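You operate a simulated robot arm through the tools that you are given. There is no shell and no other tool.

You are at the controls of a simulated robot arm. One attempt, no reset.

Task
Put things in order on the top of the pump bench. At the end: the green dust plug stands on top of the yellow click key; one of the clear cups from the top of the pump bench is on top of the yellow box (marked "SEALS"); the silver chamber from the top of the pump bench stands on top of the grey screen; the purple plug stands on top of the silver motor cover; whatever was shut is shut again. Leave all else as you found it, and nothing knocked over. Set down upright: clear cup.

Only the result counts: the job must be done as asked and must still hold three seconds after the hand-in. Knocking over, shifting, dropping, spilling or breaking anything else fails it. Lids that push on must go on centred and level and be pressed home; caps that screw on are set level and turned clockwise until they are tight.

Robot
A 6-joint arm with a two-finger parallel gripper, fixed in place. Base frame: the origin is at the foot of the arm, x ahead of it, y to its left, z up; the work surface is at about z = 0. Lengths are in m, angles in degrees, forces in N, time in s.
With the tool pointing down near the work surface it reaches from about 0.18 to 0.46 m from the base axis. Its first joint turns from -70.0 to 70.0 degrees. Payload 1.9 kg.
The TCP is the grasp point between the finger pads, 0.023 m short of the fingertips. In the tool frame z runs along the fingers and y along their closing line. The gripper opens to 0.094 m. The fingers are 0.038 m wide and 0.01 m thick; the gripper's body (0.054 by 0.096 m) begins 0.039 m behind the TCP.
Orientation is that of the tool frame in the base frame, as a unit quaternion [x, y, z, w]. With the fingers straight down and closing along the base's y, the tool's x points along the base's -x, its y along +y and its z along -z.

Tools
- The arm moves only by the tool arm_command. Its argument "motion" is a list of rows, each a list of 7 numbers: the shift along the base's x, y, z in cm, then the turn, a rotation vector about the base's x, y, z in degrees, then the gripper command, from -1 (shut) to 1 (fully open), values between in proportion. In form: [[x, y, z, wx, wy, wz, fingers], ...]. A call has 1 to 20 rows; each row shifts and turns the commanded pose from where the row before left it. Each row takes 0.2 s and may step no farther than 0.05 m and 8.6 degrees from the row before; otherwise, or with a gripper value out of range, the whole call is refused. Where a pose cannot be reached the arm comes as near as it can. A force on the tool above 40 N (or 10 N above the force at the start of the call, whichever is more), or a blocked arm, ends the call early, and 0.2 s more pass. The fingers move at their own pace (about 0.108 m/s each) and stop on an object; they squeeze with about 25 N. The grip force told is the motor's: it shows also when the fingers shut on nothing. Time passes only in rows, and 0.2 s behind the last, so rows that do not move let the fingers close. It gives the time, the measured TCP pose, the force on the tool (base axes), the opening and the grip force at its end, in the units of the frame above (readings bear some noise), with the torque about the TCP (base axes, N m) and any sound that the robot's microphone picked up.
- Cameras (640 x 400 px; columns grow to the right, rows downward): "scene" is fixed at [0.0499, 0.3095, 0.4187]; the picture's right is [-0.83, -0.56, 0.00], its down [-0.35, 0.52, -0.77] and it looks along [0.43, -0.64, -0.63] (base axes); focal length 214 px, centre (320, 200). "wrist" rides on the gripper at [0.086, 0.016, -0.075] in the tool frame; the picture's right is [-0.18, 0.98, 0.00], its down [-0.58, -0.11, -0.81] and it looks along [-0.79, -0.15, 0.59] (tool axes); focal length 243 px, centre (320, 200). There is no depth. A picture from a camera that has moved, and an enlarged one, comes with that camera's place and axes in the base frame and with its lens.
- grab_frame(camera): a new picture of that camera. No time passes.
- enlarge(camera, box): a new picture of the part [left, top, right, bottom] of that camera's present view, enlarged. No time passes.
- finish_job(): hands the job in; it is judged then, once.

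Places have to be worked out from the pictures, the camera data and where the tool is seen. Open the gripper and draw the arm clear of the work before you hand the job in, unless the task says otherwise.

The tools are called after "Request:" as name(argument=value, ...) on one line, values as JSON. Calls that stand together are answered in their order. arm_command: Moves the arm, as the interface text tells. Its arguments: {"type":"object","properties":{"motion":{"type":"array"}},"required":["motion"]} The other tools are called the same way: grab_frame (camera) takes a picture; enlarge (camera, box) takes an enlarged picture of a part of a camera's view; finish_job () hands the job in.

At the start:

```text
t: 0.0
eef_pos: [0.3264, 0.0064, 0.3093]
ee_rot: [0.0, 1.0, 0.0, 0.0]
force: [-0.4, 1.0, 0.3]
torque: [0.03, 0.02, 0.0]
finger_gap: 0.0939
finger_force: 0.1
```

scene: 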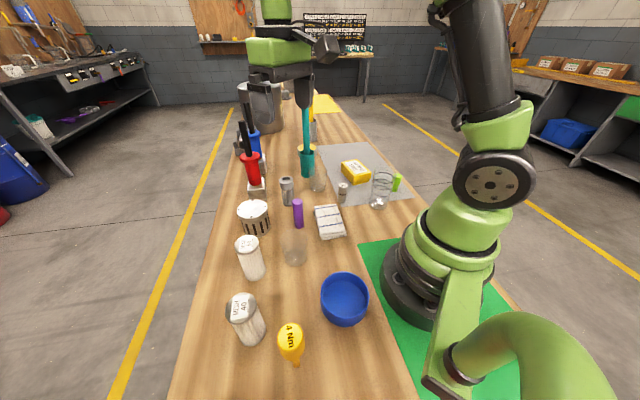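
wrist: 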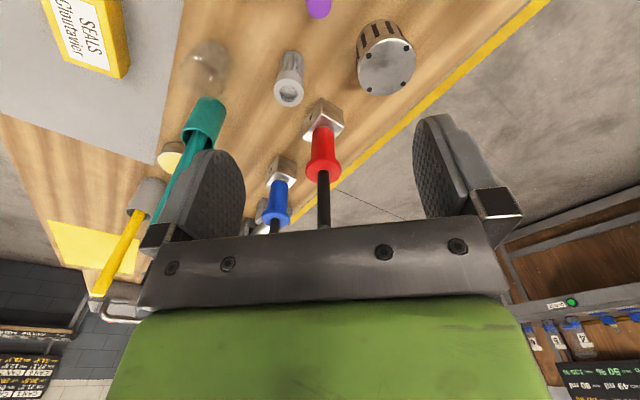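

The first pictures show a crowded bench; I'll enlarge parts of the scene view to identify each object.

Request:
enlarge(camera="scene", box=[220, 160, 420, 285])

Request:
enlarge(camera="scene", box=[220, 70, 380, 170])

Request:
enlarge(camera="scene", box=[200, 220, 400, 380])

Request:
enlarge(camera="wrist", box=[0, 0, 440, 260])

```text
3.20 times, centred on (320, 222) of scene
camera zoom: at [0.0499, 0.3095, 0.4187], right [-0.83, -0.56, 0.0], down [-0.35, 0.52, -0.77], along [0.43, -0.64, -0.63], focal length 686 px, centre (320, 128)
```

zoom: 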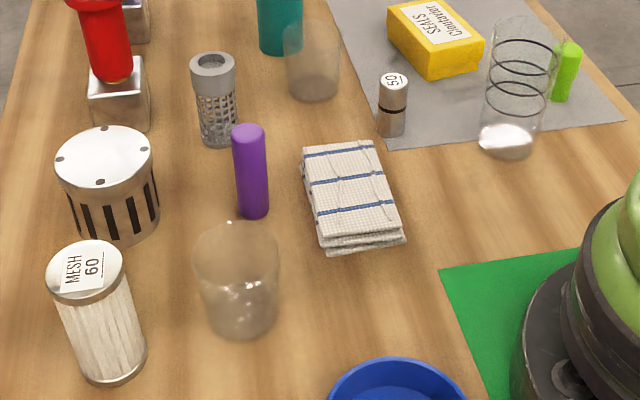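

```text
4.00 times, centred on (300, 120) of scene
camera zoom: at [0.0499, 0.3095, 0.4187], right [-0.83, -0.56, 0.0], down [-0.35, 0.52, -0.77], along [0.43, -0.64, -0.63], focal length 858 px, centre (400, 520)
```

zoom: 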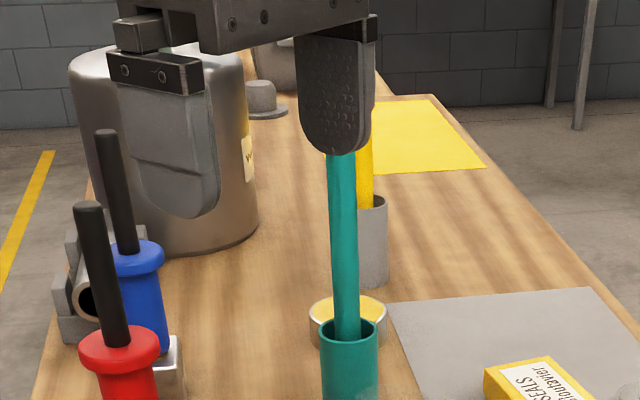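

```text
2.50 times, centred on (300, 300) of scene
camera zoom: at [0.0499, 0.3095, 0.4187], right [-0.83, -0.56, 0.0], down [-0.35, 0.52, -0.77], along [0.43, -0.64, -0.63], focal length 536 px, centre (370, -50)
```

zoom: 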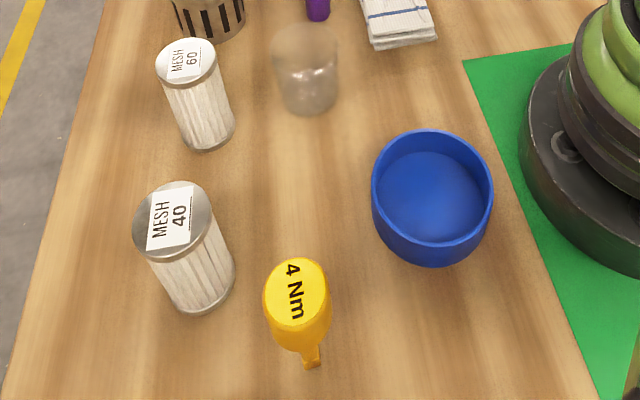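

```text
1.45 times, centred on (220, 130) of wrist
camera zoom: at [0.2395, 0.0224, 0.3864], right [0.18, 0.98, 0.0], down [0.58, -0.11, 0.81], along [0.79, -0.15, -0.59], focal length 353 px, centre (466, 302)
```

zoom: 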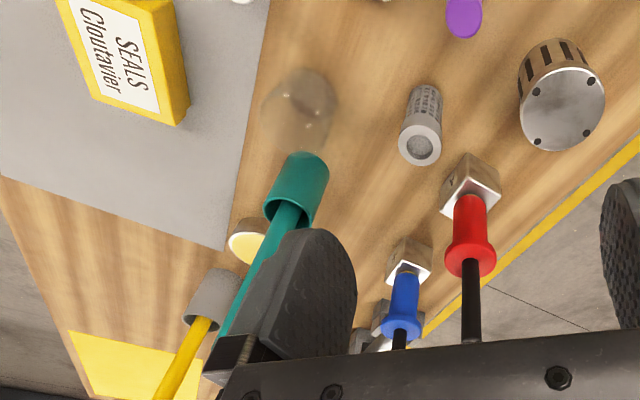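

Next I look closer at the small silver cylinder, the ringed glass, the lime piece and the grey mesh piece.

Request:
enlarge(camera="scene", box=[325, 150, 421, 210])

Request:
enlarge(camera="scene", box=[225, 160, 321, 220])

Request:
enlarge(camera="scene", box=[225, 70, 321, 130])

Request:
enlarge(camera="scene", box=[215, 280, 335, 380])

```text
6.67 times, centred on (373, 180) of scene
camera zoom: at [0.0499, 0.3095, 0.4187], right [-0.83, -0.56, 0.0], down [-0.35, 0.52, -0.77], along [0.43, -0.64, -0.63], focal length 1430 px, centre (-33, 333)
```

zoom: 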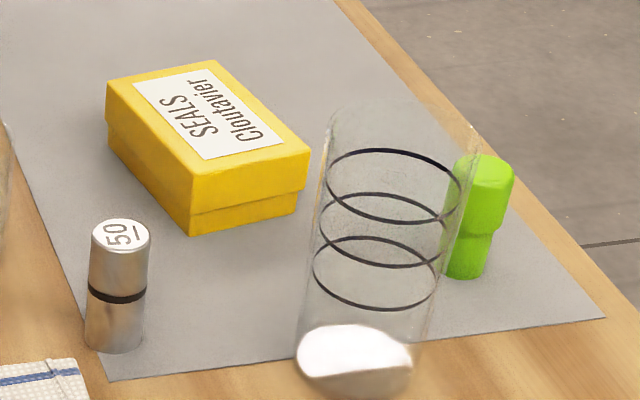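

```text
6.67 times, centred on (273, 190) of scene
camera zoom: at [0.0499, 0.3095, 0.4187], right [-0.83, -0.56, 0.0], down [-0.35, 0.52, -0.77], along [0.43, -0.64, -0.63], focal length 1430 px, centre (633, 267)
```

zoom: 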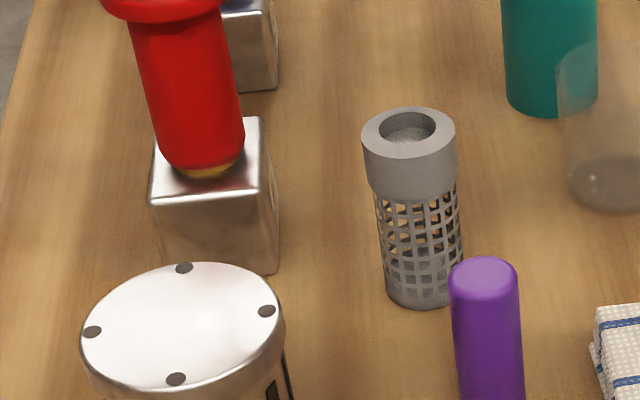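

```text
6.67 times, centred on (273, 100) of scene
camera zoom: at [0.0499, 0.3095, 0.4187], right [-0.83, -0.56, 0.0], down [-0.35, 0.52, -0.77], along [0.43, -0.64, -0.63], focal length 1430 px, centre (633, 867)
```

zoom: 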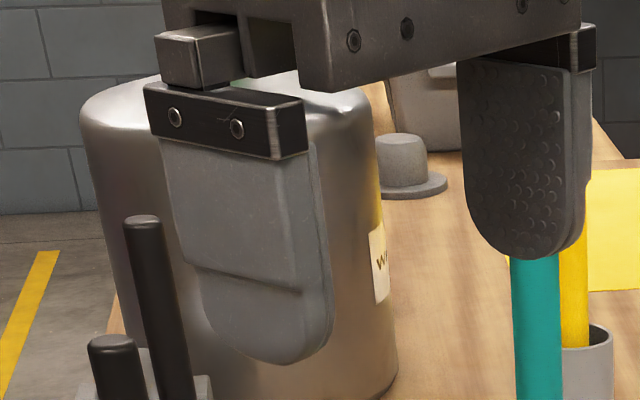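

```text
4.00 times, centred on (275, 330) of scene
camera zoom: at [0.0499, 0.3095, 0.4187], right [-0.83, -0.56, 0.0], down [-0.35, 0.52, -0.77], along [0.43, -0.64, -0.63], focal length 858 px, centre (500, -320)
```

zoom: 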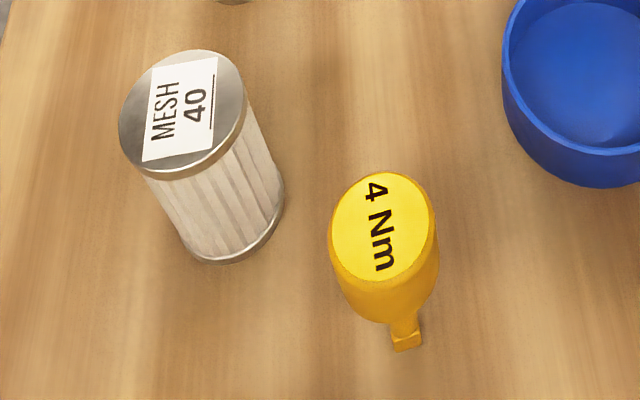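

The key looks tall with a narrow foot, so I want a closer side look before touching anything. I move the arm, staying high, toward the left so the wrist camera sees the click key area.

Request:
arm_command(motion=[[-2.8, 2.0, 0, 0, 0, 7.5, 1], [-2.8, 2.0, 0, 0, 0, 7.5, 1], [-2.8, 2.0, 0, 0, 0, 7.5, 1], [-2.8, 2.0, 0, 0, 0, 7.5, 1], [-2.8, 2.0, 0, 0, 0, 7.5, 1], [-2.8, 2.0, 0, 0, 0, 7.5, 1], [-2.8, 2.0, 0, 0, 0, 7.5, 1], [-2.8, 2.0, 0, 0, 0, 7.5, 1]])

Request:
grab_frame(camera="wrist")

Request:
grab_frame(camera="scene")

```text
t: 1.8
eef_pos: [0.1015, 0.1666, 0.3086]
ee_rot: [-0.501, 0.865, 0.0, 0.001]
force: [0.0, 0.7, 0.2]
torque: [-0.04, -0.05, 0.0]
finger_gap: 0.0943
finger_force: 0.0
```

```text
taken
camera wrist: at [0.0436, 0.099, 0.3863], right [-0.76, 0.65, 0.0], down [0.38, 0.45, 0.81], along [0.52, 0.61, -0.59], focal length 243 px, centre (320, 200)
```

wrist: 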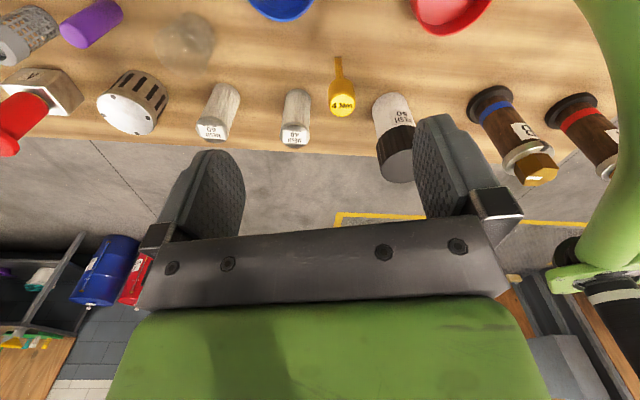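

```text
taken
```

scene: 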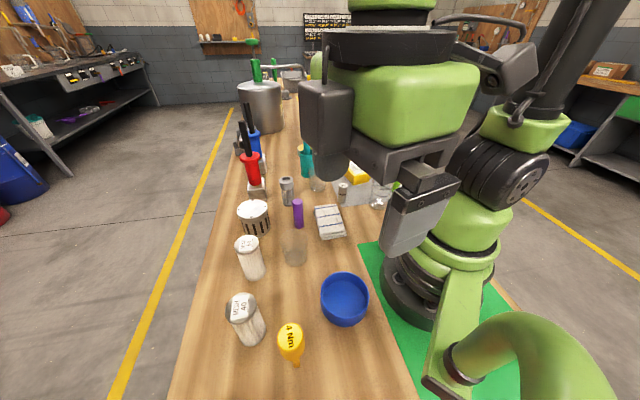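

The wrist view shows the key standing on a thin shaft. I enlarge it and the far-left items.

Request:
enlarge(camera="wrist", box=[260, 40, 420, 140])

Request:
enlarge(camera="wrist", box=[360, 0, 640, 200])

Request:
enlarge(camera="wrist", box=[0, 0, 260, 170])

Request:
enlarge(camera="scene", box=[220, 50, 340, 130])

```text
4.00 times, centred on (340, 90) of wrist
camera zoom: at [0.0436, 0.099, 0.3863], right [-0.76, 0.65, 0.0], down [0.38, 0.45, 0.81], along [0.52, 0.61, -0.59], focal length 970 px, centre (240, 640)
```

zoom: 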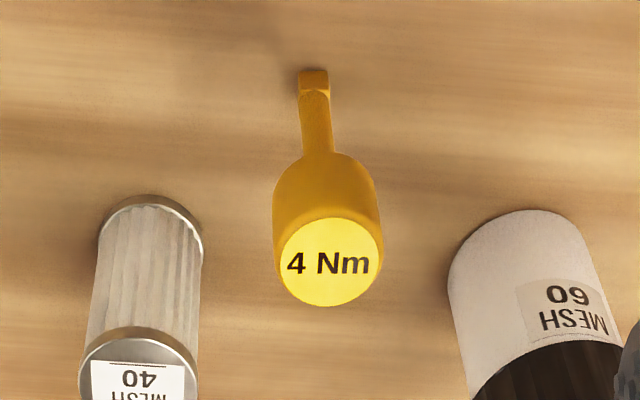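

```text
2.00 times, centred on (500, 100) of wrist
camera zoom: at [0.0436, 0.099, 0.3863], right [-0.76, 0.65, 0.0], down [0.38, 0.45, 0.81], along [0.52, 0.61, -0.59], focal length 485 px, centre (-40, 400)
```

zoom: 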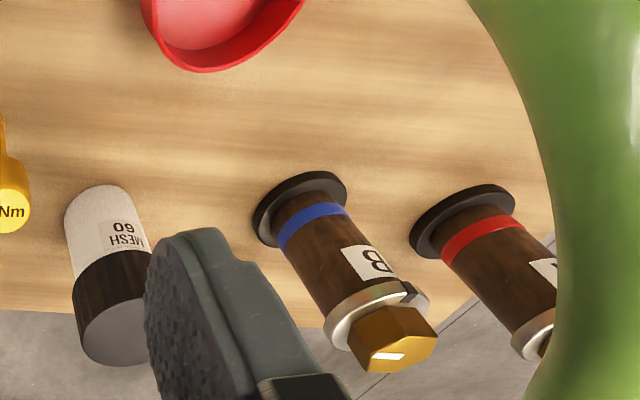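

```text
2.35 times, centred on (130, 85) of wrist
camera zoom: at [0.0436, 0.099, 0.3863], right [-0.76, 0.65, 0.0], down [0.38, 0.45, 0.81], along [0.52, 0.61, -0.59], focal length 571 px, centre (767, 471)
```

zoom: 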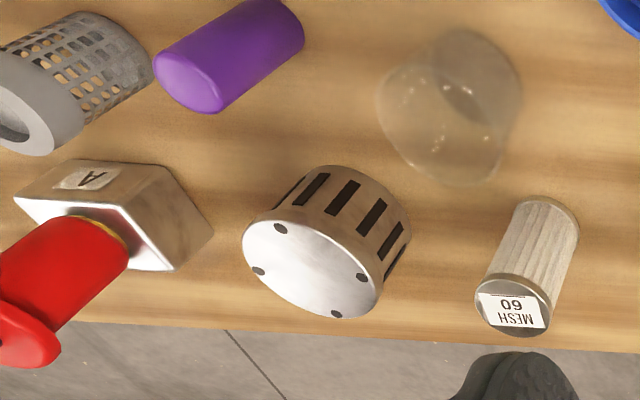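

```text
5.00 times, centred on (280, 90) of scene
camera zoom: at [0.0499, 0.3094, 0.4187], right [-0.83, -0.56, 0.0], down [-0.35, 0.52, -0.77], along [0.43, -0.64, -0.63], focal length 1072 px, centre (520, 750)
```

zoom: 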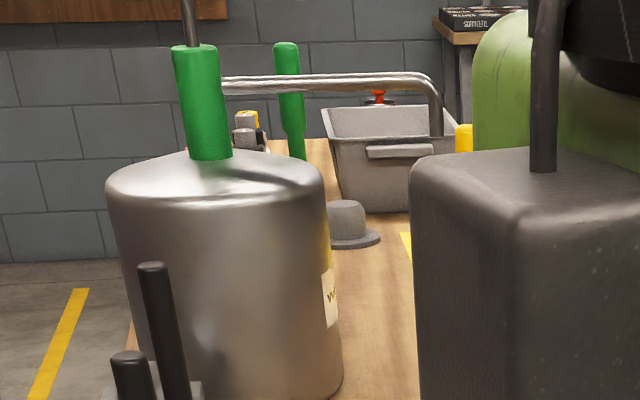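

The key is free-standing on a thin shaft at about (0.132, 0.248), top near z 0.12, so it'll need delicate placing. Now I sweep the wrist camera across the bench to look at the middle.

Request:
arm_command(motion=[[2.49, -1.16, 0, 0, 0, -7.8, 1], [2.35, -1.52, 0, 0, 0, -7.8, 1], [2.17, -1.87, 0, 0, 0, -7.8, 1], [1.93, -2.22, 0, 0, 0, -7.8, 1], [1.64, -2.51, 0, 0, 0, -7.8, 1], [0.81, -2.88, 0, 0, 0, -7.8, 1], [0.41, -2.97, 0, 0, 0, -7.8, 1]])

Request:
grab_frame(camera="wrist")

```text
t: 3.4
eef_pos: [0.2217, 0.0157, 0.3094]
ee_rot: [-0.045, 0.999, 0.0, 0.001]
force: [0.2, 1.0, 0.3]
torque: [0.01, 0.0, -0.01]
finger_gap: 0.0939
finger_force: 0.2
```

```text
taken
camera wrist: at [0.1332, 0.0233, 0.3859], right [0.09, 1.0, 0.0], down [0.59, -0.06, 0.81], along [0.8, -0.07, -0.59], focal length 243 px, centre (320, 200)
```

wrist: 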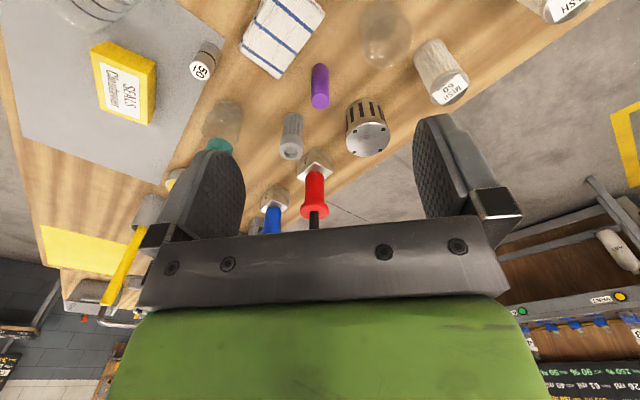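

The middle of the bench is visible. I enlarge this view, then continue the sweep to the right side.

Request:
enlarge(camera="wrist", box=[80, 0, 340, 170])

Request:
enlarge(camera="wrist", box=[260, 20, 480, 170])

Request:
arm_command(motion=[[0, -2.99, 0, 0, 0, -7.8, 1], [-0.4, -2.96, 0, 0, 0, -7.8, 1], [-0.8, -2.89, 0, 0, 0, -7.8, 1], [-1.18, -2.75, 0, 0, 0, -7.8, 1], [-1.55, -2.56, 0, 0, 0, -7.8, 1], [-1.88, -2.33, 0, 0, 0, -7.8, 1], [-2.18, -2.05, 0, 0, 0, -7.8, 1]])

Request:
grab_frame(camera="wrist")

Request:
grab_frame(camera="scene")

```text
2.35 times, centred on (210, 85) of wrist
camera zoom: at [0.1332, 0.0233, 0.3859], right [0.09, 1.0, 0.0], down [0.59, -0.06, 0.81], along [0.8, -0.07, -0.59], focal length 571 px, centre (579, 471)
```

zoom: 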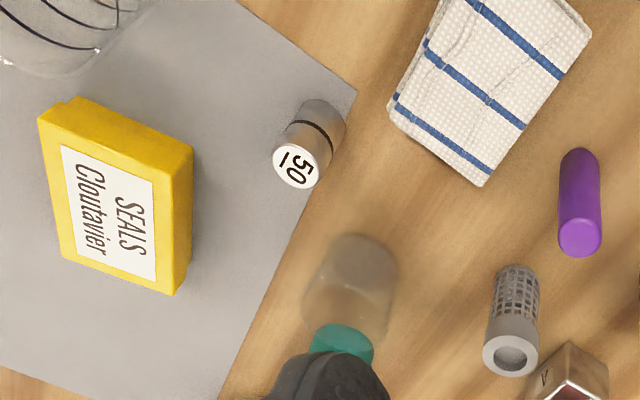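

```text
2.67 times, centred on (370, 95) of wrist
camera zoom: at [0.1332, 0.0233, 0.3859], right [0.09, 1.0, 0.0], down [0.59, -0.06, 0.81], along [0.8, -0.07, -0.59], focal length 647 px, centre (187, 480)
```

zoom: 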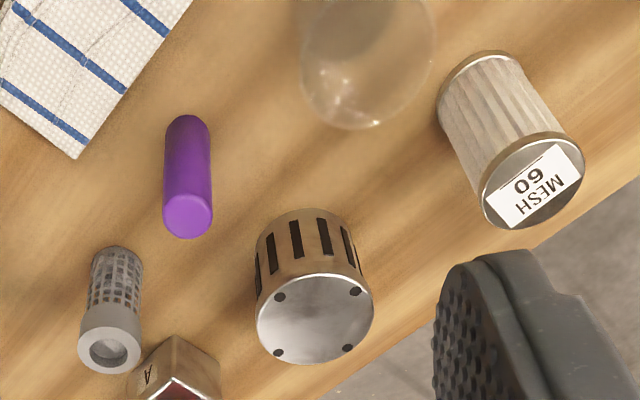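

```text
t: 5.0
eef_pos: [0.1402, -0.1721, 0.3113]
ee_rot: [0.417, 0.909, 0.001, 0.001]
force: [0.2, -0.6, 0.3]
torque: [-0.02, -0.01, -0.04]
finger_gap: 0.094
finger_force: 0.1
```

```text
taken
camera wrist: at [0.0962, -0.0959, 0.3869], right [0.87, 0.5, 0.0], down [0.3, -0.51, 0.81], along [0.41, -0.7, -0.59], focal length 243 px, centre (320, 200)
```

wrist: 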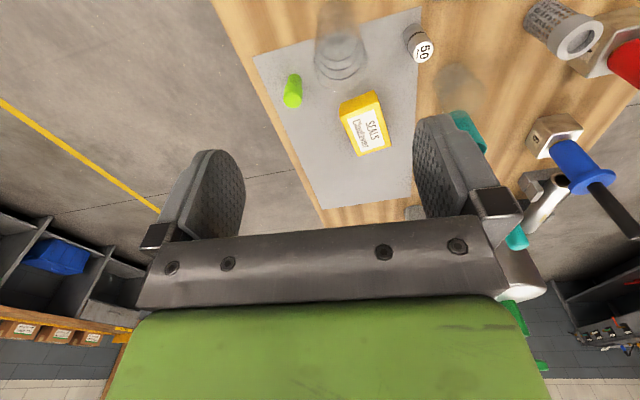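

```text
taken
```

scene: 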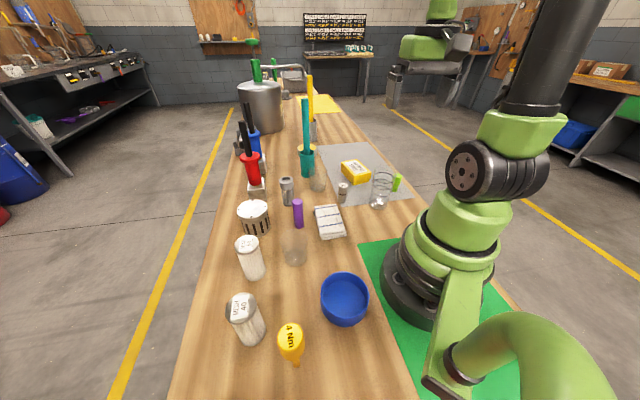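

I can see the right-hand group. Enlarging to measure lime plug, silver cylinder, box and screen.

Request:
enlarge(camera="wrist", box=[260, 0, 460, 160])

Request:
enlarge(camera="wrist", box=[400, 0, 640, 160])

Request:
enlarge(camera="scene", box=[280, 60, 430, 220])

Request:
enlarge(camera="scene", box=[225, 50, 345, 130])

```text
2.50 times, centred on (360, 80) of wrist
camera zoom: at [0.0962, -0.0959, 0.3869], right [0.87, 0.5, 0.0], down [0.3, -0.51, 0.81], along [0.41, -0.7, -0.59], focal length 606 px, centre (220, 500)
```

zoom: 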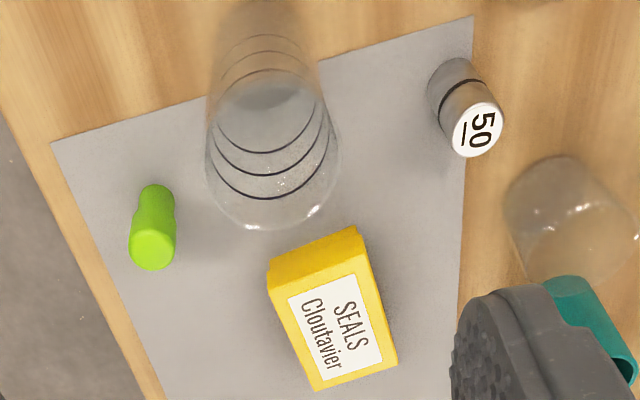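

```text
2.50 times, centred on (520, 80) of wrist
camera zoom: at [0.0962, -0.0959, 0.3869], right [0.87, 0.5, 0.0], down [0.3, -0.51, 0.81], along [0.41, -0.7, -0.59], focal length 606 px, centre (-180, 500)
```

zoom: 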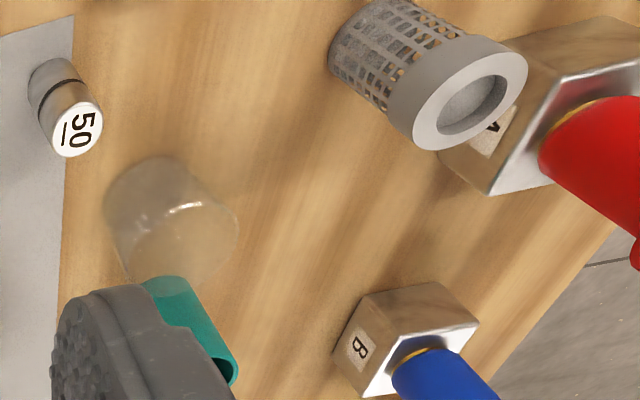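

```text
2.50 times, centred on (355, 140) of scene
camera zoom: at [0.0499, 0.3095, 0.4187], right [-0.83, -0.56, 0.0], down [-0.35, 0.52, -0.77], along [0.43, -0.64, -0.63], focal length 536 px, centre (232, 350)
```

zoom: 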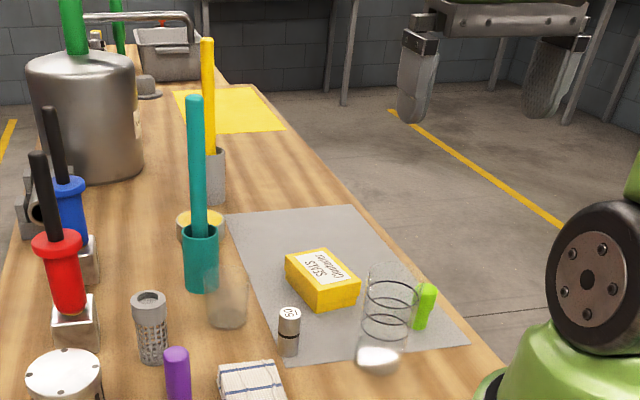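

```text
5.00 times, centred on (285, 90) of scene
camera zoom: at [0.0499, 0.3095, 0.4187], right [-0.83, -0.56, 0.0], down [-0.35, 0.52, -0.77], along [0.43, -0.64, -0.63], focal length 1072 px, centre (495, 750)
```

zoom: 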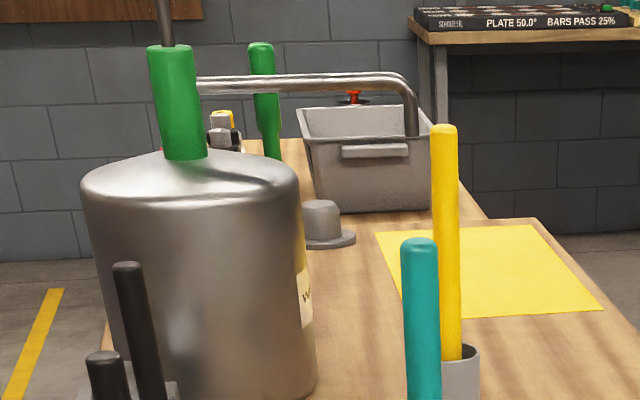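

All four movers and their targets are identified: lime plug near (0.162, -0.290), silver "50" cylinder near (0.277, -0.149), mesh screen near (0.405, -0.05), purple plug near (0.318, 0.008), motor cover near (0.416, 0.072). I move above the lime plug at z 0.20 for a refined look.

Request:
arm_command(motion=[[0.55, -2.95, -2.2, 0, 0, -2.7, 1], [0.55, -2.95, -2.6, 0, 0, -2.7, 1], [0.55, -2.95, -3.0, 0, 0, -2.7, 1], [0.55, -2.95, -3.3, 0, 0, -2.7, 1], [0, 0, 0, 0, 0, 0, 1]])

Request:
grab_frame(camera="wrist")

Request:
grab_frame(camera="scene")

```text
t: 6.2
eef_pos: [0.1634, -0.2882, 0.1972]
ee_rot: [0.5, 0.866, 0.001, 0.002]
force: [-0.1, 0.4, -0.3]
torque: [0.0, -0.01, 0.04]
finger_gap: 0.094
finger_force: 0.1
```

```text
taken
camera wrist: at [0.1342, -0.205, 0.2731], right [0.94, 0.33, 0.0], down [0.19, -0.56, 0.81], along [0.27, -0.76, -0.59], focal length 243 px, centre (320, 200)
```

wrist: 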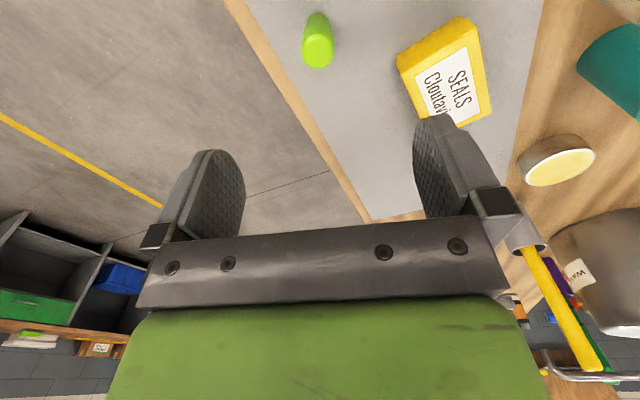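

```text
taken
```

scene: 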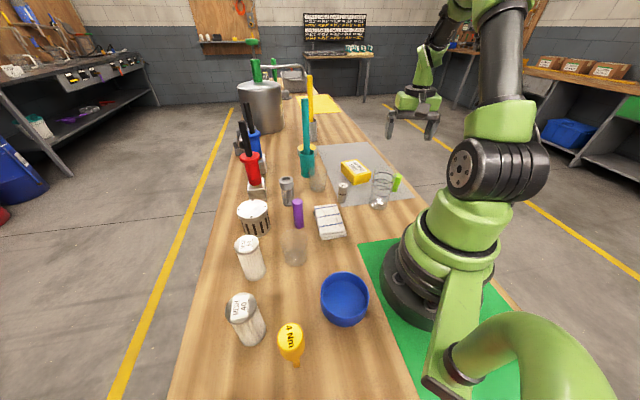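

The plug shows nearly under the tool axis. I enlarge it to measure the centre and its profile.

Request:
enlarge(camera="wrist", box=[270, 0, 366, 60])

Request:
enlarge(camera="scene", box=[360, 155, 424, 215])

```text
6.67 times, centred on (318, 30) of wrist
camera zoom: at [0.1342, -0.205, 0.2731], right [0.94, 0.33, 0.0], down [0.19, -0.56, 0.81], along [0.27, -0.76, -0.59], focal length 1618 px, centre (333, 1333)
```

zoom: 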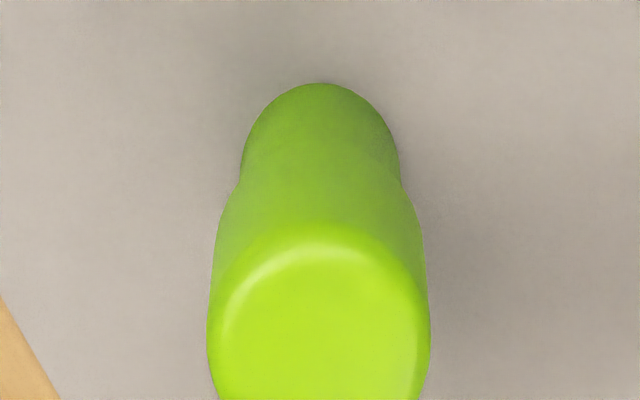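

```text
6.67 times, centred on (392, 185) of scene
camera zoom: at [0.0499, 0.3094, 0.4187], right [-0.83, -0.56, 0.0], down [-0.35, 0.52, -0.77], along [0.43, -0.64, -0.63], focal length 1430 px, centre (-160, 300)
```

zoom: 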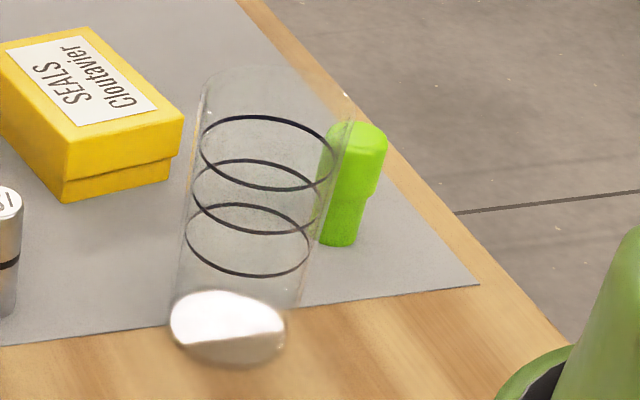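

Plug axis computed at about (0.1626, -0.2905), diameter about 2.5 cm at the head, top near z 0.057. I shift 3 mm, narrow the opening to ~6 cm and descend to z≈0.09 for a check.

Request:
arm_command(motion=[[-0.07, -0.28, -2.0, 0, 0, 0, 0.3], [0, 0, -4.4, 0, 0, 0, 0.3], [0, 0, -4.4, 0, 0, 0, 0.3], [0, 0, 0, 0, 0, 0, 0.3]])

Request:
grab_frame(camera="wrist")

Request:
grab_frame(camera="scene")

```text
t: 7.2
eef_pos: [0.1628, -0.29, 0.0899]
ee_rot: [0.5, 0.866, 0.0, 0.001]
force: [0.3, -0.5, 0.4]
torque: [0.01, 0.02, 0.02]
finger_gap: 0.0611
finger_force: 0.0
```

```text
taken
camera wrist: at [0.1335, -0.2068, 0.166], right [0.94, 0.33, 0.0], down [0.2, -0.56, 0.81], along [0.27, -0.76, -0.59], focal length 243 px, centre (320, 200)
```

wrist: 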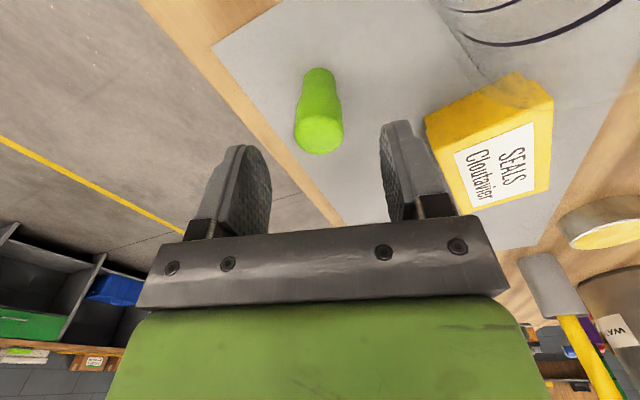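

```text
taken
```

scene: 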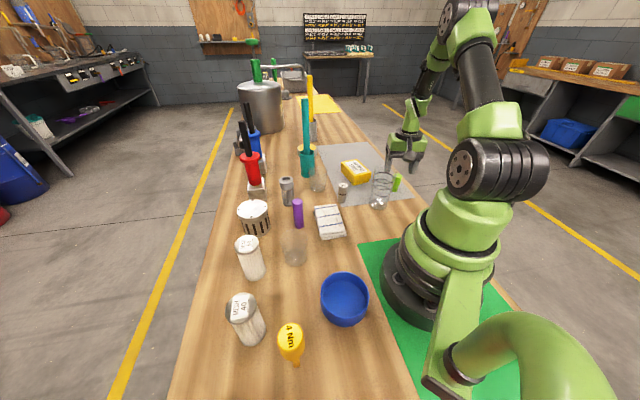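

The plug is centred between the fingers. The tall ringed glass is close to the camera side, so I yaw 10° away from it, then lower to z≈0.042 and stop for a check.

Request:
arm_command(motion=[[0, 0, 0, 0, 0, 5, 0.3], [0, 0, 0, 0, 0, 5, 0.3], [0, 0, -2.4, 0, 0, 0, 0.3], [0, 0, -2.4, 0, 0, 0, 0.3], [0, 0, 0, 0, 0, 0, 0.3]])

Request:
grab_frame(camera="wrist")

Request:
enlarge(camera="scene", box=[340, 90, 468, 220])

```text
t: 8.4
eef_pos: [0.165, -0.2885, 0.0429]
ee_rot: [0.423, 0.906, 0.0, 0.0]
force: [0.1, 0.2, -0.6]
torque: [0.01, -0.03, 0.01]
finger_gap: 0.061
finger_force: 0.1
```

```text
taken
camera wrist: at [0.12, -0.2135, 0.1184], right [0.87, 0.49, 0.0], down [0.29, -0.52, 0.81], along [0.4, -0.7, -0.59], focal length 243 px, centre (320, 200)
```

wrist: 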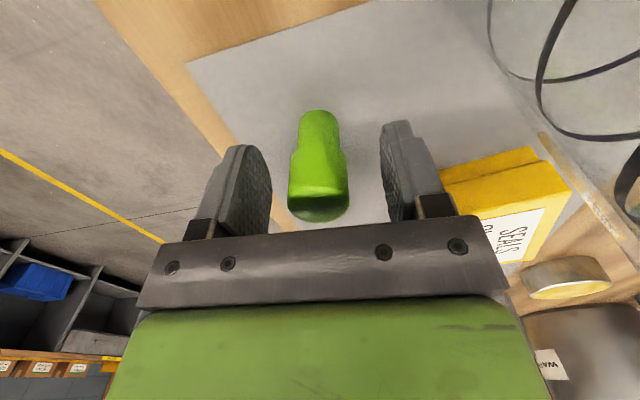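

```text
3.08 times, centred on (404, 155) of scene
camera zoom: at [0.0499, 0.3095, 0.4187], right [-0.83, -0.56, 0.0], down [-0.35, 0.52, -0.77], along [0.43, -0.64, -0.63], focal length 660 px, centre (62, 338)
```

zoom: 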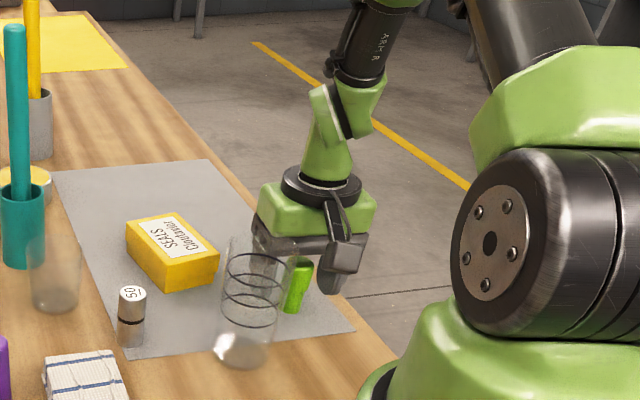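

The plug sits centred between the pads and the glass is clear. I close the fingers.

Request:
arm_command(motion=[[0, 0, 0, 0, 0, 0, 0.0], [0, 0, 0, 0, 0, 0, -0.4], [0, 0, 0, 0, 0, 0, -1], [0, 0, 0, 0, 0, 0, -1], [0, 0, 0, 0, 0, 0, -1]])

Request:
grab_frame(camera="wrist")

```text
t: 9.6
eef_pos: [0.164, -0.2894, 0.0416]
ee_rot: [0.423, 0.906, 0.0, 0.001]
force: [-0.1, 0.2, -0.8]
torque: [0.0, -0.01, 0.01]
finger_gap: 0.0272
finger_force: 24.7
```

```text
taken
camera wrist: at [0.12, -0.2136, 0.1187], right [0.87, 0.49, 0.0], down [0.29, -0.52, 0.81], along [0.4, -0.7, -0.59], focal length 243 px, centre (320, 200)
```

wrist: 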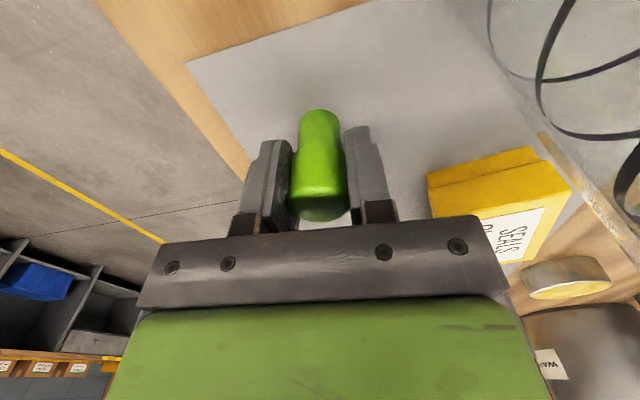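

Gripped at 2.7 cm with firm force. I lift straight up well above everything.

Request:
arm_command(motion=[[0, 0, 0.6, 0, 0, 0, -1], [0, 0, 3.0, 0, 0, 0, -1], [0, 0, 4.0, 0, 0, 0, -1], [0, 0, 4.5, 0, 0, 0, -1], [0, 0, 4.5, 0, 0, 0, -1], [0, 0, 4.5, 0, 0, 0, -1], [0, 0, 4.5, 0, 0, 0, -1]])

Request:
grab_frame(camera="wrist")

Request:
grab_frame(camera="scene")

```text
t: 11.2
eef_pos: [0.1623, -0.2903, 0.2968]
ee_rot: [0.421, 0.907, -0.001, 0.0]
force: [-1.5, 0.9, 0.1]
torque: [-0.02, 0.01, -0.03]
finger_gap: 0.0269
finger_force: 24.5
```

```text
taken
camera wrist: at [0.1182, -0.2132, 0.3745], right [0.87, 0.49, 0.0], down [0.29, -0.51, 0.81], along [0.4, -0.7, -0.59], focal length 243 px, centre (320, 200)
```

wrist: 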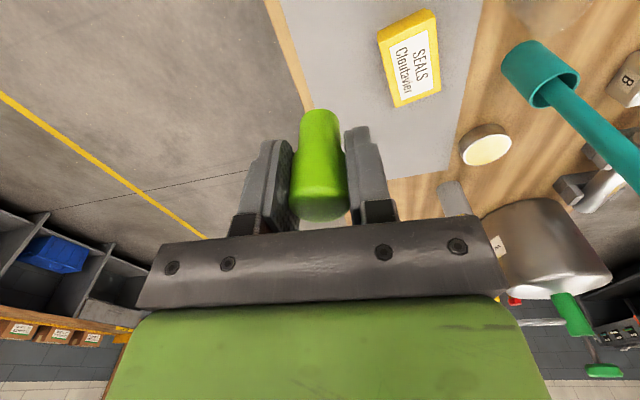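

```text
taken
```

scene: 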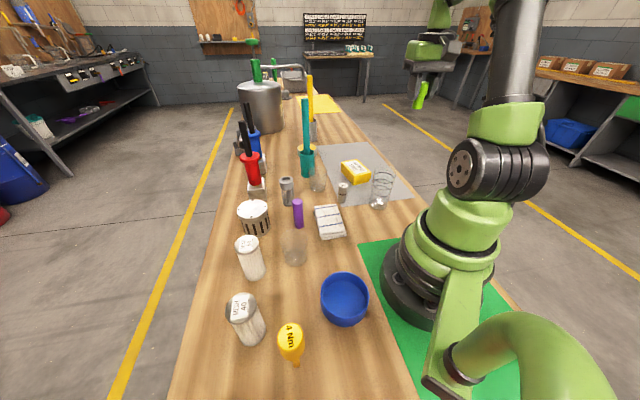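

The plug is held straight and the bench is undisturbed. I swing it on an arc at z 0.30 to above the click key at (0.134, 0.2485), adding yaw so the camera faces the key.

Request:
arm_command(motion=[[3.75, 2.87, 0, 0, 0, 7.33, -1], [3.28, 3.34, 0, 0, 0, 7.33, -1], [2.73, 3.74, 0, 0, 0, 7.33, -1], [2.15, 4.05, 0, 0, 0, 7.33, -1], [1.54, 4.26, 0, 0, 0, 7.33, -1], [0.9, 4.4, 0, 0, 0, 7.33, -1], [0.26, 4.43, 0, 0, 0, 7.33, -1], [-0.37, 4.38, 0, 0, 0, 7.33, -1], [-0.98, 4.23, 0, 0, 0, 7.33, -1], [-1.56, 4.0, 0, 0, 0, 7.33, -1], [-2.09, 3.7, 0, 0, 0, 7.33, -1], [-2.56, 3.32, 0, 0, 0, 7.33, -1], [-2.99, 2.89, 0, 0, 0, 7.33, -1], [-3.32, 2.4, 0, 0, 0, 7.33, -1], [-3.59, 1.89, 0, 0, 0, 7.33, -1], [0, 0, 0, 0, 0, 0, -1]])

Request:
grab_frame(camera="wrist")

Request:
grab_frame(camera="scene")

```text
t: 14.6
eef_pos: [0.1338, 0.2491, 0.2983]
ee_rot: [-0.5, 0.866, 0.001, 0.0]
force: [0.3, -0.1, -0.3]
torque: [0.03, 0.0, 0.02]
finger_gap: 0.027
finger_force: 25.4
```

```text
taken
camera wrist: at [0.0757, 0.1825, 0.3756], right [-0.76, 0.65, 0.0], down [0.38, 0.45, 0.81], along [0.52, 0.61, -0.59], focal length 243 px, centre (320, 200)
```

wrist: 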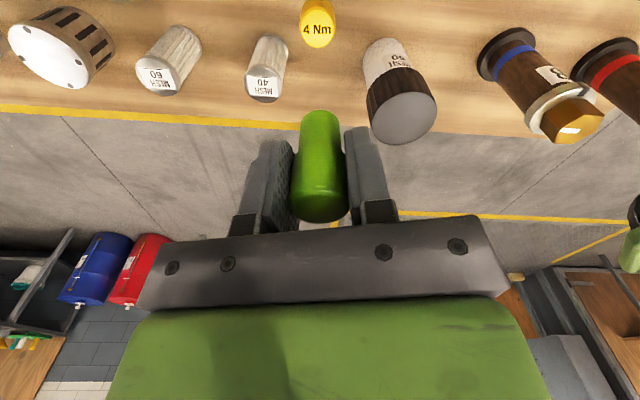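

```text
taken
```

scene: 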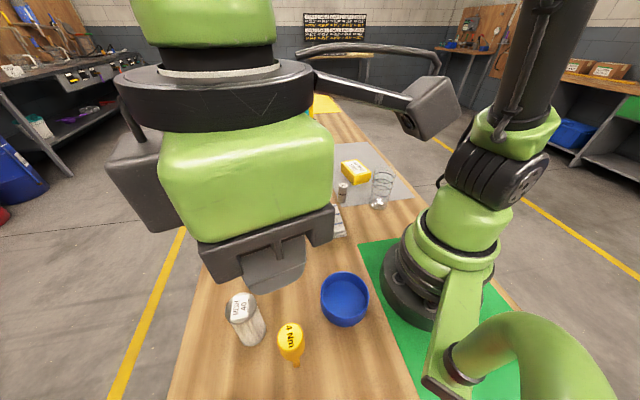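

The plug is above the key. I enlarge the key's top in the wrist view to measure alignment.

Request:
enlarge(camera="wrist", box=[270, 0, 366, 60])

Request:
enlarge(camera="wrist", box=[240, 90, 400, 240])

Request:
enlarge(camera="scene", box=[240, 300, 336, 380])

```text
6.67 times, centred on (318, 30) of wrist
camera zoom: at [0.0757, 0.1825, 0.3756], right [-0.76, 0.65, 0.0], down [0.38, 0.45, 0.81], along [0.52, 0.61, -0.59], focal length 1618 px, centre (333, 1333)
```

zoom: 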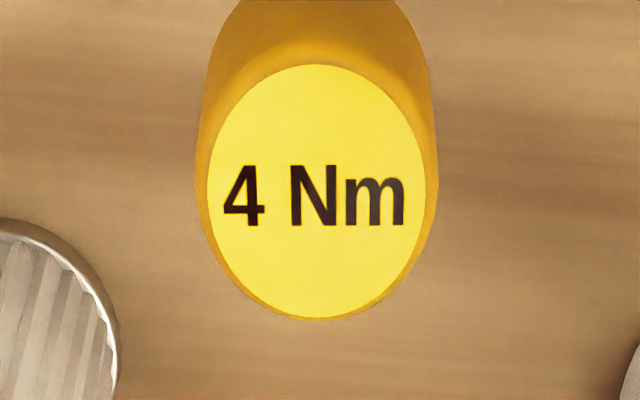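

```text
2.67 times, centred on (320, 165) of wrist
camera zoom: at [0.0757, 0.1825, 0.3756], right [-0.76, 0.65, 0.0], down [0.38, 0.45, 0.81], along [0.52, 0.61, -0.59], focal length 647 px, centre (320, 293)
```

zoom: 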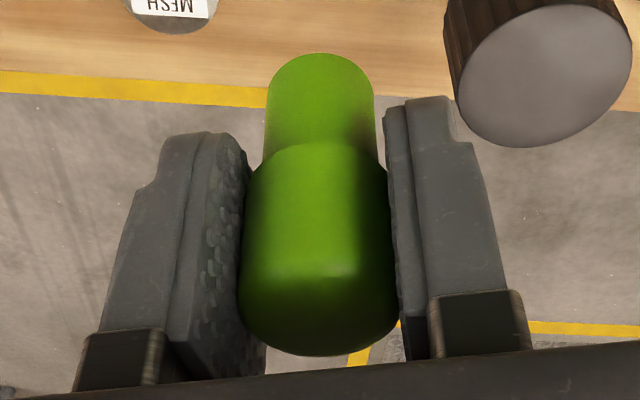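

```text
5.00 times, centred on (288, 340) of scene
camera zoom: at [0.0499, 0.3095, 0.4187], right [-0.83, -0.56, 0.0], down [-0.35, 0.52, -0.77], along [0.43, -0.64, -0.63], focal length 1072 px, centre (480, -500)
```

zoom: 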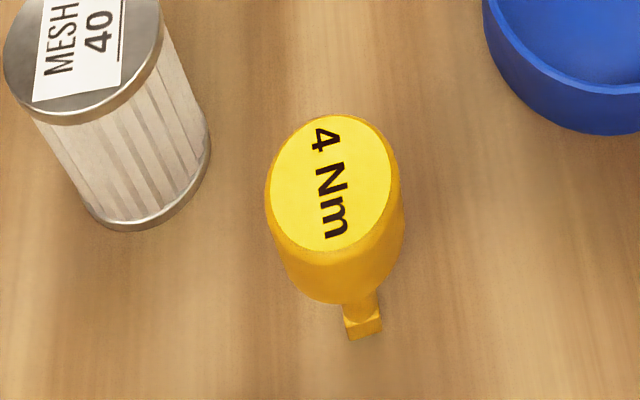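

The key's top centre is about 2.5 mm off the tool axis (mostly in −y). I correct by (+0.9, −2.4) mm and descend to TCP z≈0.185, leaving ~2.5 cm gap.

Request:
arm_command(motion=[[0.09, -0.24, 0, 0, 0, 0, -1], [0, 0, -3.0, 0, 0, 0, -1], [0, 0, -3.5, 0, 0, 0, -1], [0, 0, -3.0, 0, 0, 0, -1], [0, 0, -1.8, 0, 0, 0, -1], [0, 0, 0, 0, 0, 0, -1], [0, 0, 0, 0, 0, 0, -1]])

Request:
grab_frame(camera="wrist")

Request:
grab_frame(camera="scene")

Request:
enlarge(camera="wrist", box=[272, 60, 368, 120])

```text
t: 16.2
eef_pos: [0.1344, 0.2451, 0.186]
ee_rot: [-0.5, 0.866, 0.001, 0.0]
force: [0.3, 0.5, 0.5]
torque: [-0.03, -0.01, 0.01]
finger_gap: 0.0266
finger_force: 25.3
```

```text
taken
camera wrist: at [0.0763, 0.1785, 0.2615], right [-0.76, 0.65, 0.0], down [0.39, 0.45, 0.81], along [0.53, 0.61, -0.59], focal length 243 px, centre (320, 200)
```

wrist: 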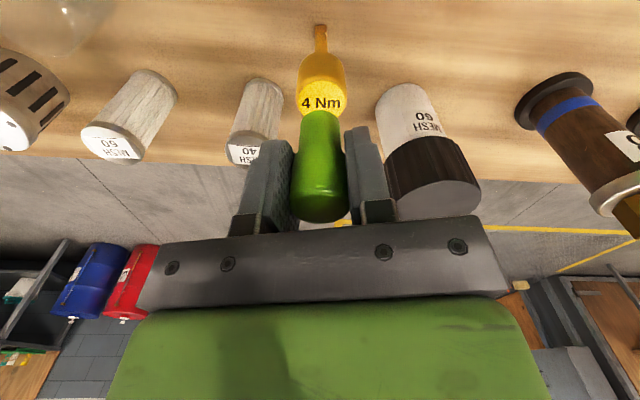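

```text
taken
```

scene: 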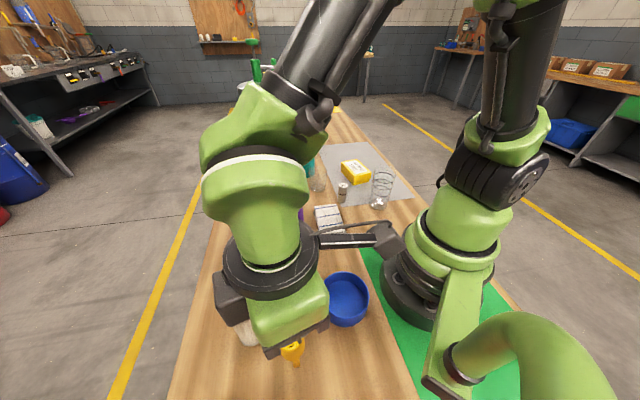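

```text
6.67 times, centred on (320, 90) of wrist
camera zoom: at [0.0763, 0.1785, 0.2615], right [-0.76, 0.65, 0.0], down [0.39, 0.45, 0.81], along [0.53, 0.61, -0.59], focal length 1618 px, centre (320, 933)
```

zoom: 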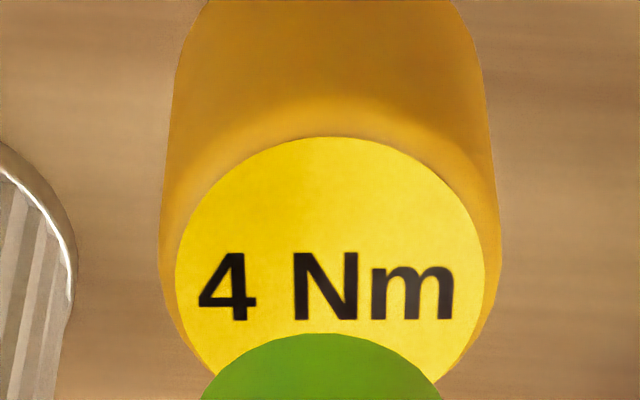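

Gap to the key top is roughly 2.5–3 cm; the key now appears ~1 mm right and ~2 mm beyond the axis. I correct half-way and lower 1.5 cm, then look again.

Request:
arm_command(motion=[[0.02, 0.17, 0, 0, 0, 0, -1], [0, 0, -0.8, 0, 0, 0, -1], [0, 0, -0.7, 0, 0, 0, -1], [0, 0, 0, 0, 0, 0, -1], [0, 0, 0, 0, 0, 0, -1]])

Request:
enlarge(camera="wrist", box=[264, 60, 376, 130])

Request:
enlarge(camera="scene", box=[240, 300, 350, 380])

```text
t: 17.4
eef_pos: [0.1339, 0.2463, 0.1718]
ee_rot: [-0.5, 0.866, 0.0, 0.0]
force: [0.0, -0.5, -0.4]
torque: [-0.02, 0.0, 0.02]
finger_gap: 0.0268
finger_force: 24.5
```

```text
5.71 times, centred on (320, 95) of wrist
camera zoom: at [0.0767, 0.18, 0.2474], right [-0.76, 0.65, 0.0], down [0.39, 0.45, 0.81], along [0.53, 0.61, -0.59], focal length 1386 px, centre (320, 800)
```

zoom: 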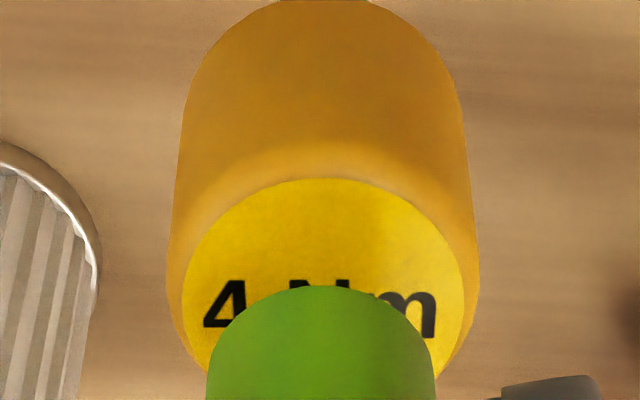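

```text
5.00 times, centred on (295, 340) of scene
camera zoom: at [0.0499, 0.3095, 0.4187], right [-0.83, -0.56, 0.0], down [-0.35, 0.52, -0.77], along [0.43, -0.64, -0.63], focal length 1072 px, centre (445, -500)
```

zoom: 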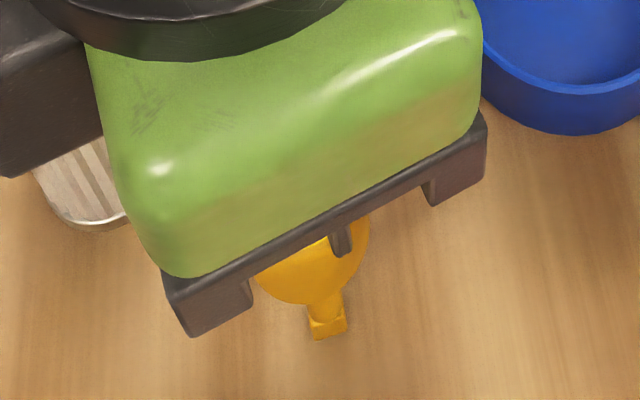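

Lateral alignment is within 0.5 mm; key top is about z 0.119 and the plug base about 0.1316. I nudge 0.7 mm and lower 1.0 cm.

Request:
arm_command(motion=[[0.03, 0.07, 0, 0, 0, 0, -1], [0, 0, -0.5, 0, 0, 0, -1], [0, 0, -0.5, 0, 0, 0, -1], [0, 0, 0, 0, 0, 0, -1], [0, 0, 0, 0, 0, 0, -1]])

Request:
enlarge(camera="wrist", box=[264, 60, 376, 130])

Request:
enlarge(camera="scene", box=[240, 300, 350, 380])

```text
t: 18.6
eef_pos: [0.1345, 0.248, 0.161]
ee_rot: [-0.5, 0.866, 0.001, 0.0]
force: [-0.7, 0.8, -0.5]
torque: [-0.03, 0.02, -0.02]
finger_gap: 0.0268
finger_force: 24.9
```

```text
5.71 times, centred on (320, 95) of wrist
camera zoom: at [0.0772, 0.1804, 0.2376], right [-0.76, 0.65, 0.0], down [0.39, 0.45, 0.81], along [0.53, 0.61, -0.59], focal length 1386 px, centre (320, 800)
```

zoom: 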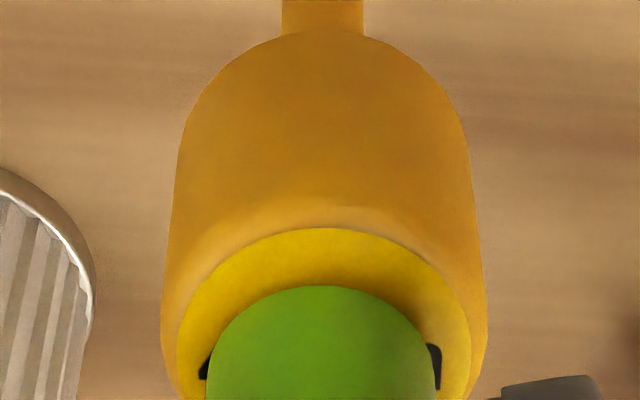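

```text
5.00 times, centred on (295, 340) of scene
camera zoom: at [0.0499, 0.3095, 0.4187], right [-0.83, -0.56, 0.0], down [-0.35, 0.52, -0.77], along [0.43, -0.64, -0.63], focal length 1072 px, centre (445, -500)
```

zoom: 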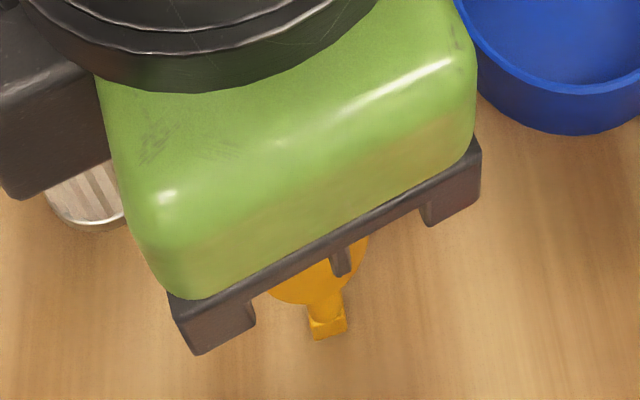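

Concentric within ~0.5 mm, with about 3.5 mm of gap left. I lower gently in sub-millimetre steps, watching the force.

Request:
arm_command(motion=[[0, 0.02, -0.1, 0, 0, 0, -1], [0, 0, -0.1, 0, 0, 0, -1], [0, 0, -0.05, 0, 0, 0, -1], [0, 0, 0, 0, 0, 0, -1], [0, 0, 0, 0, 0, 0, -1]])

Request:
enlarge(camera="wrist", box=[264, 60, 376, 130])

```text
t: 19.8
eef_pos: [0.1351, 0.2473, 0.1589]
ee_rot: [-0.5, 0.866, 0.0, 0.0]
force: [0.6, -0.7, 0.1]
torque: [0.02, 0.0, 0.02]
finger_gap: 0.0269
finger_force: 24.8
```

```text
5.71 times, centred on (320, 95) of wrist
camera zoom: at [0.0772, 0.1804, 0.235], right [-0.76, 0.65, 0.0], down [0.39, 0.45, 0.81], along [0.53, 0.61, -0.59], focal length 1386 px, centre (320, 800)
```

zoom: 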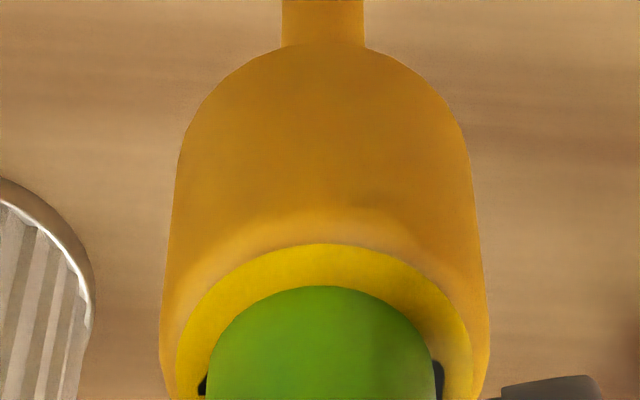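

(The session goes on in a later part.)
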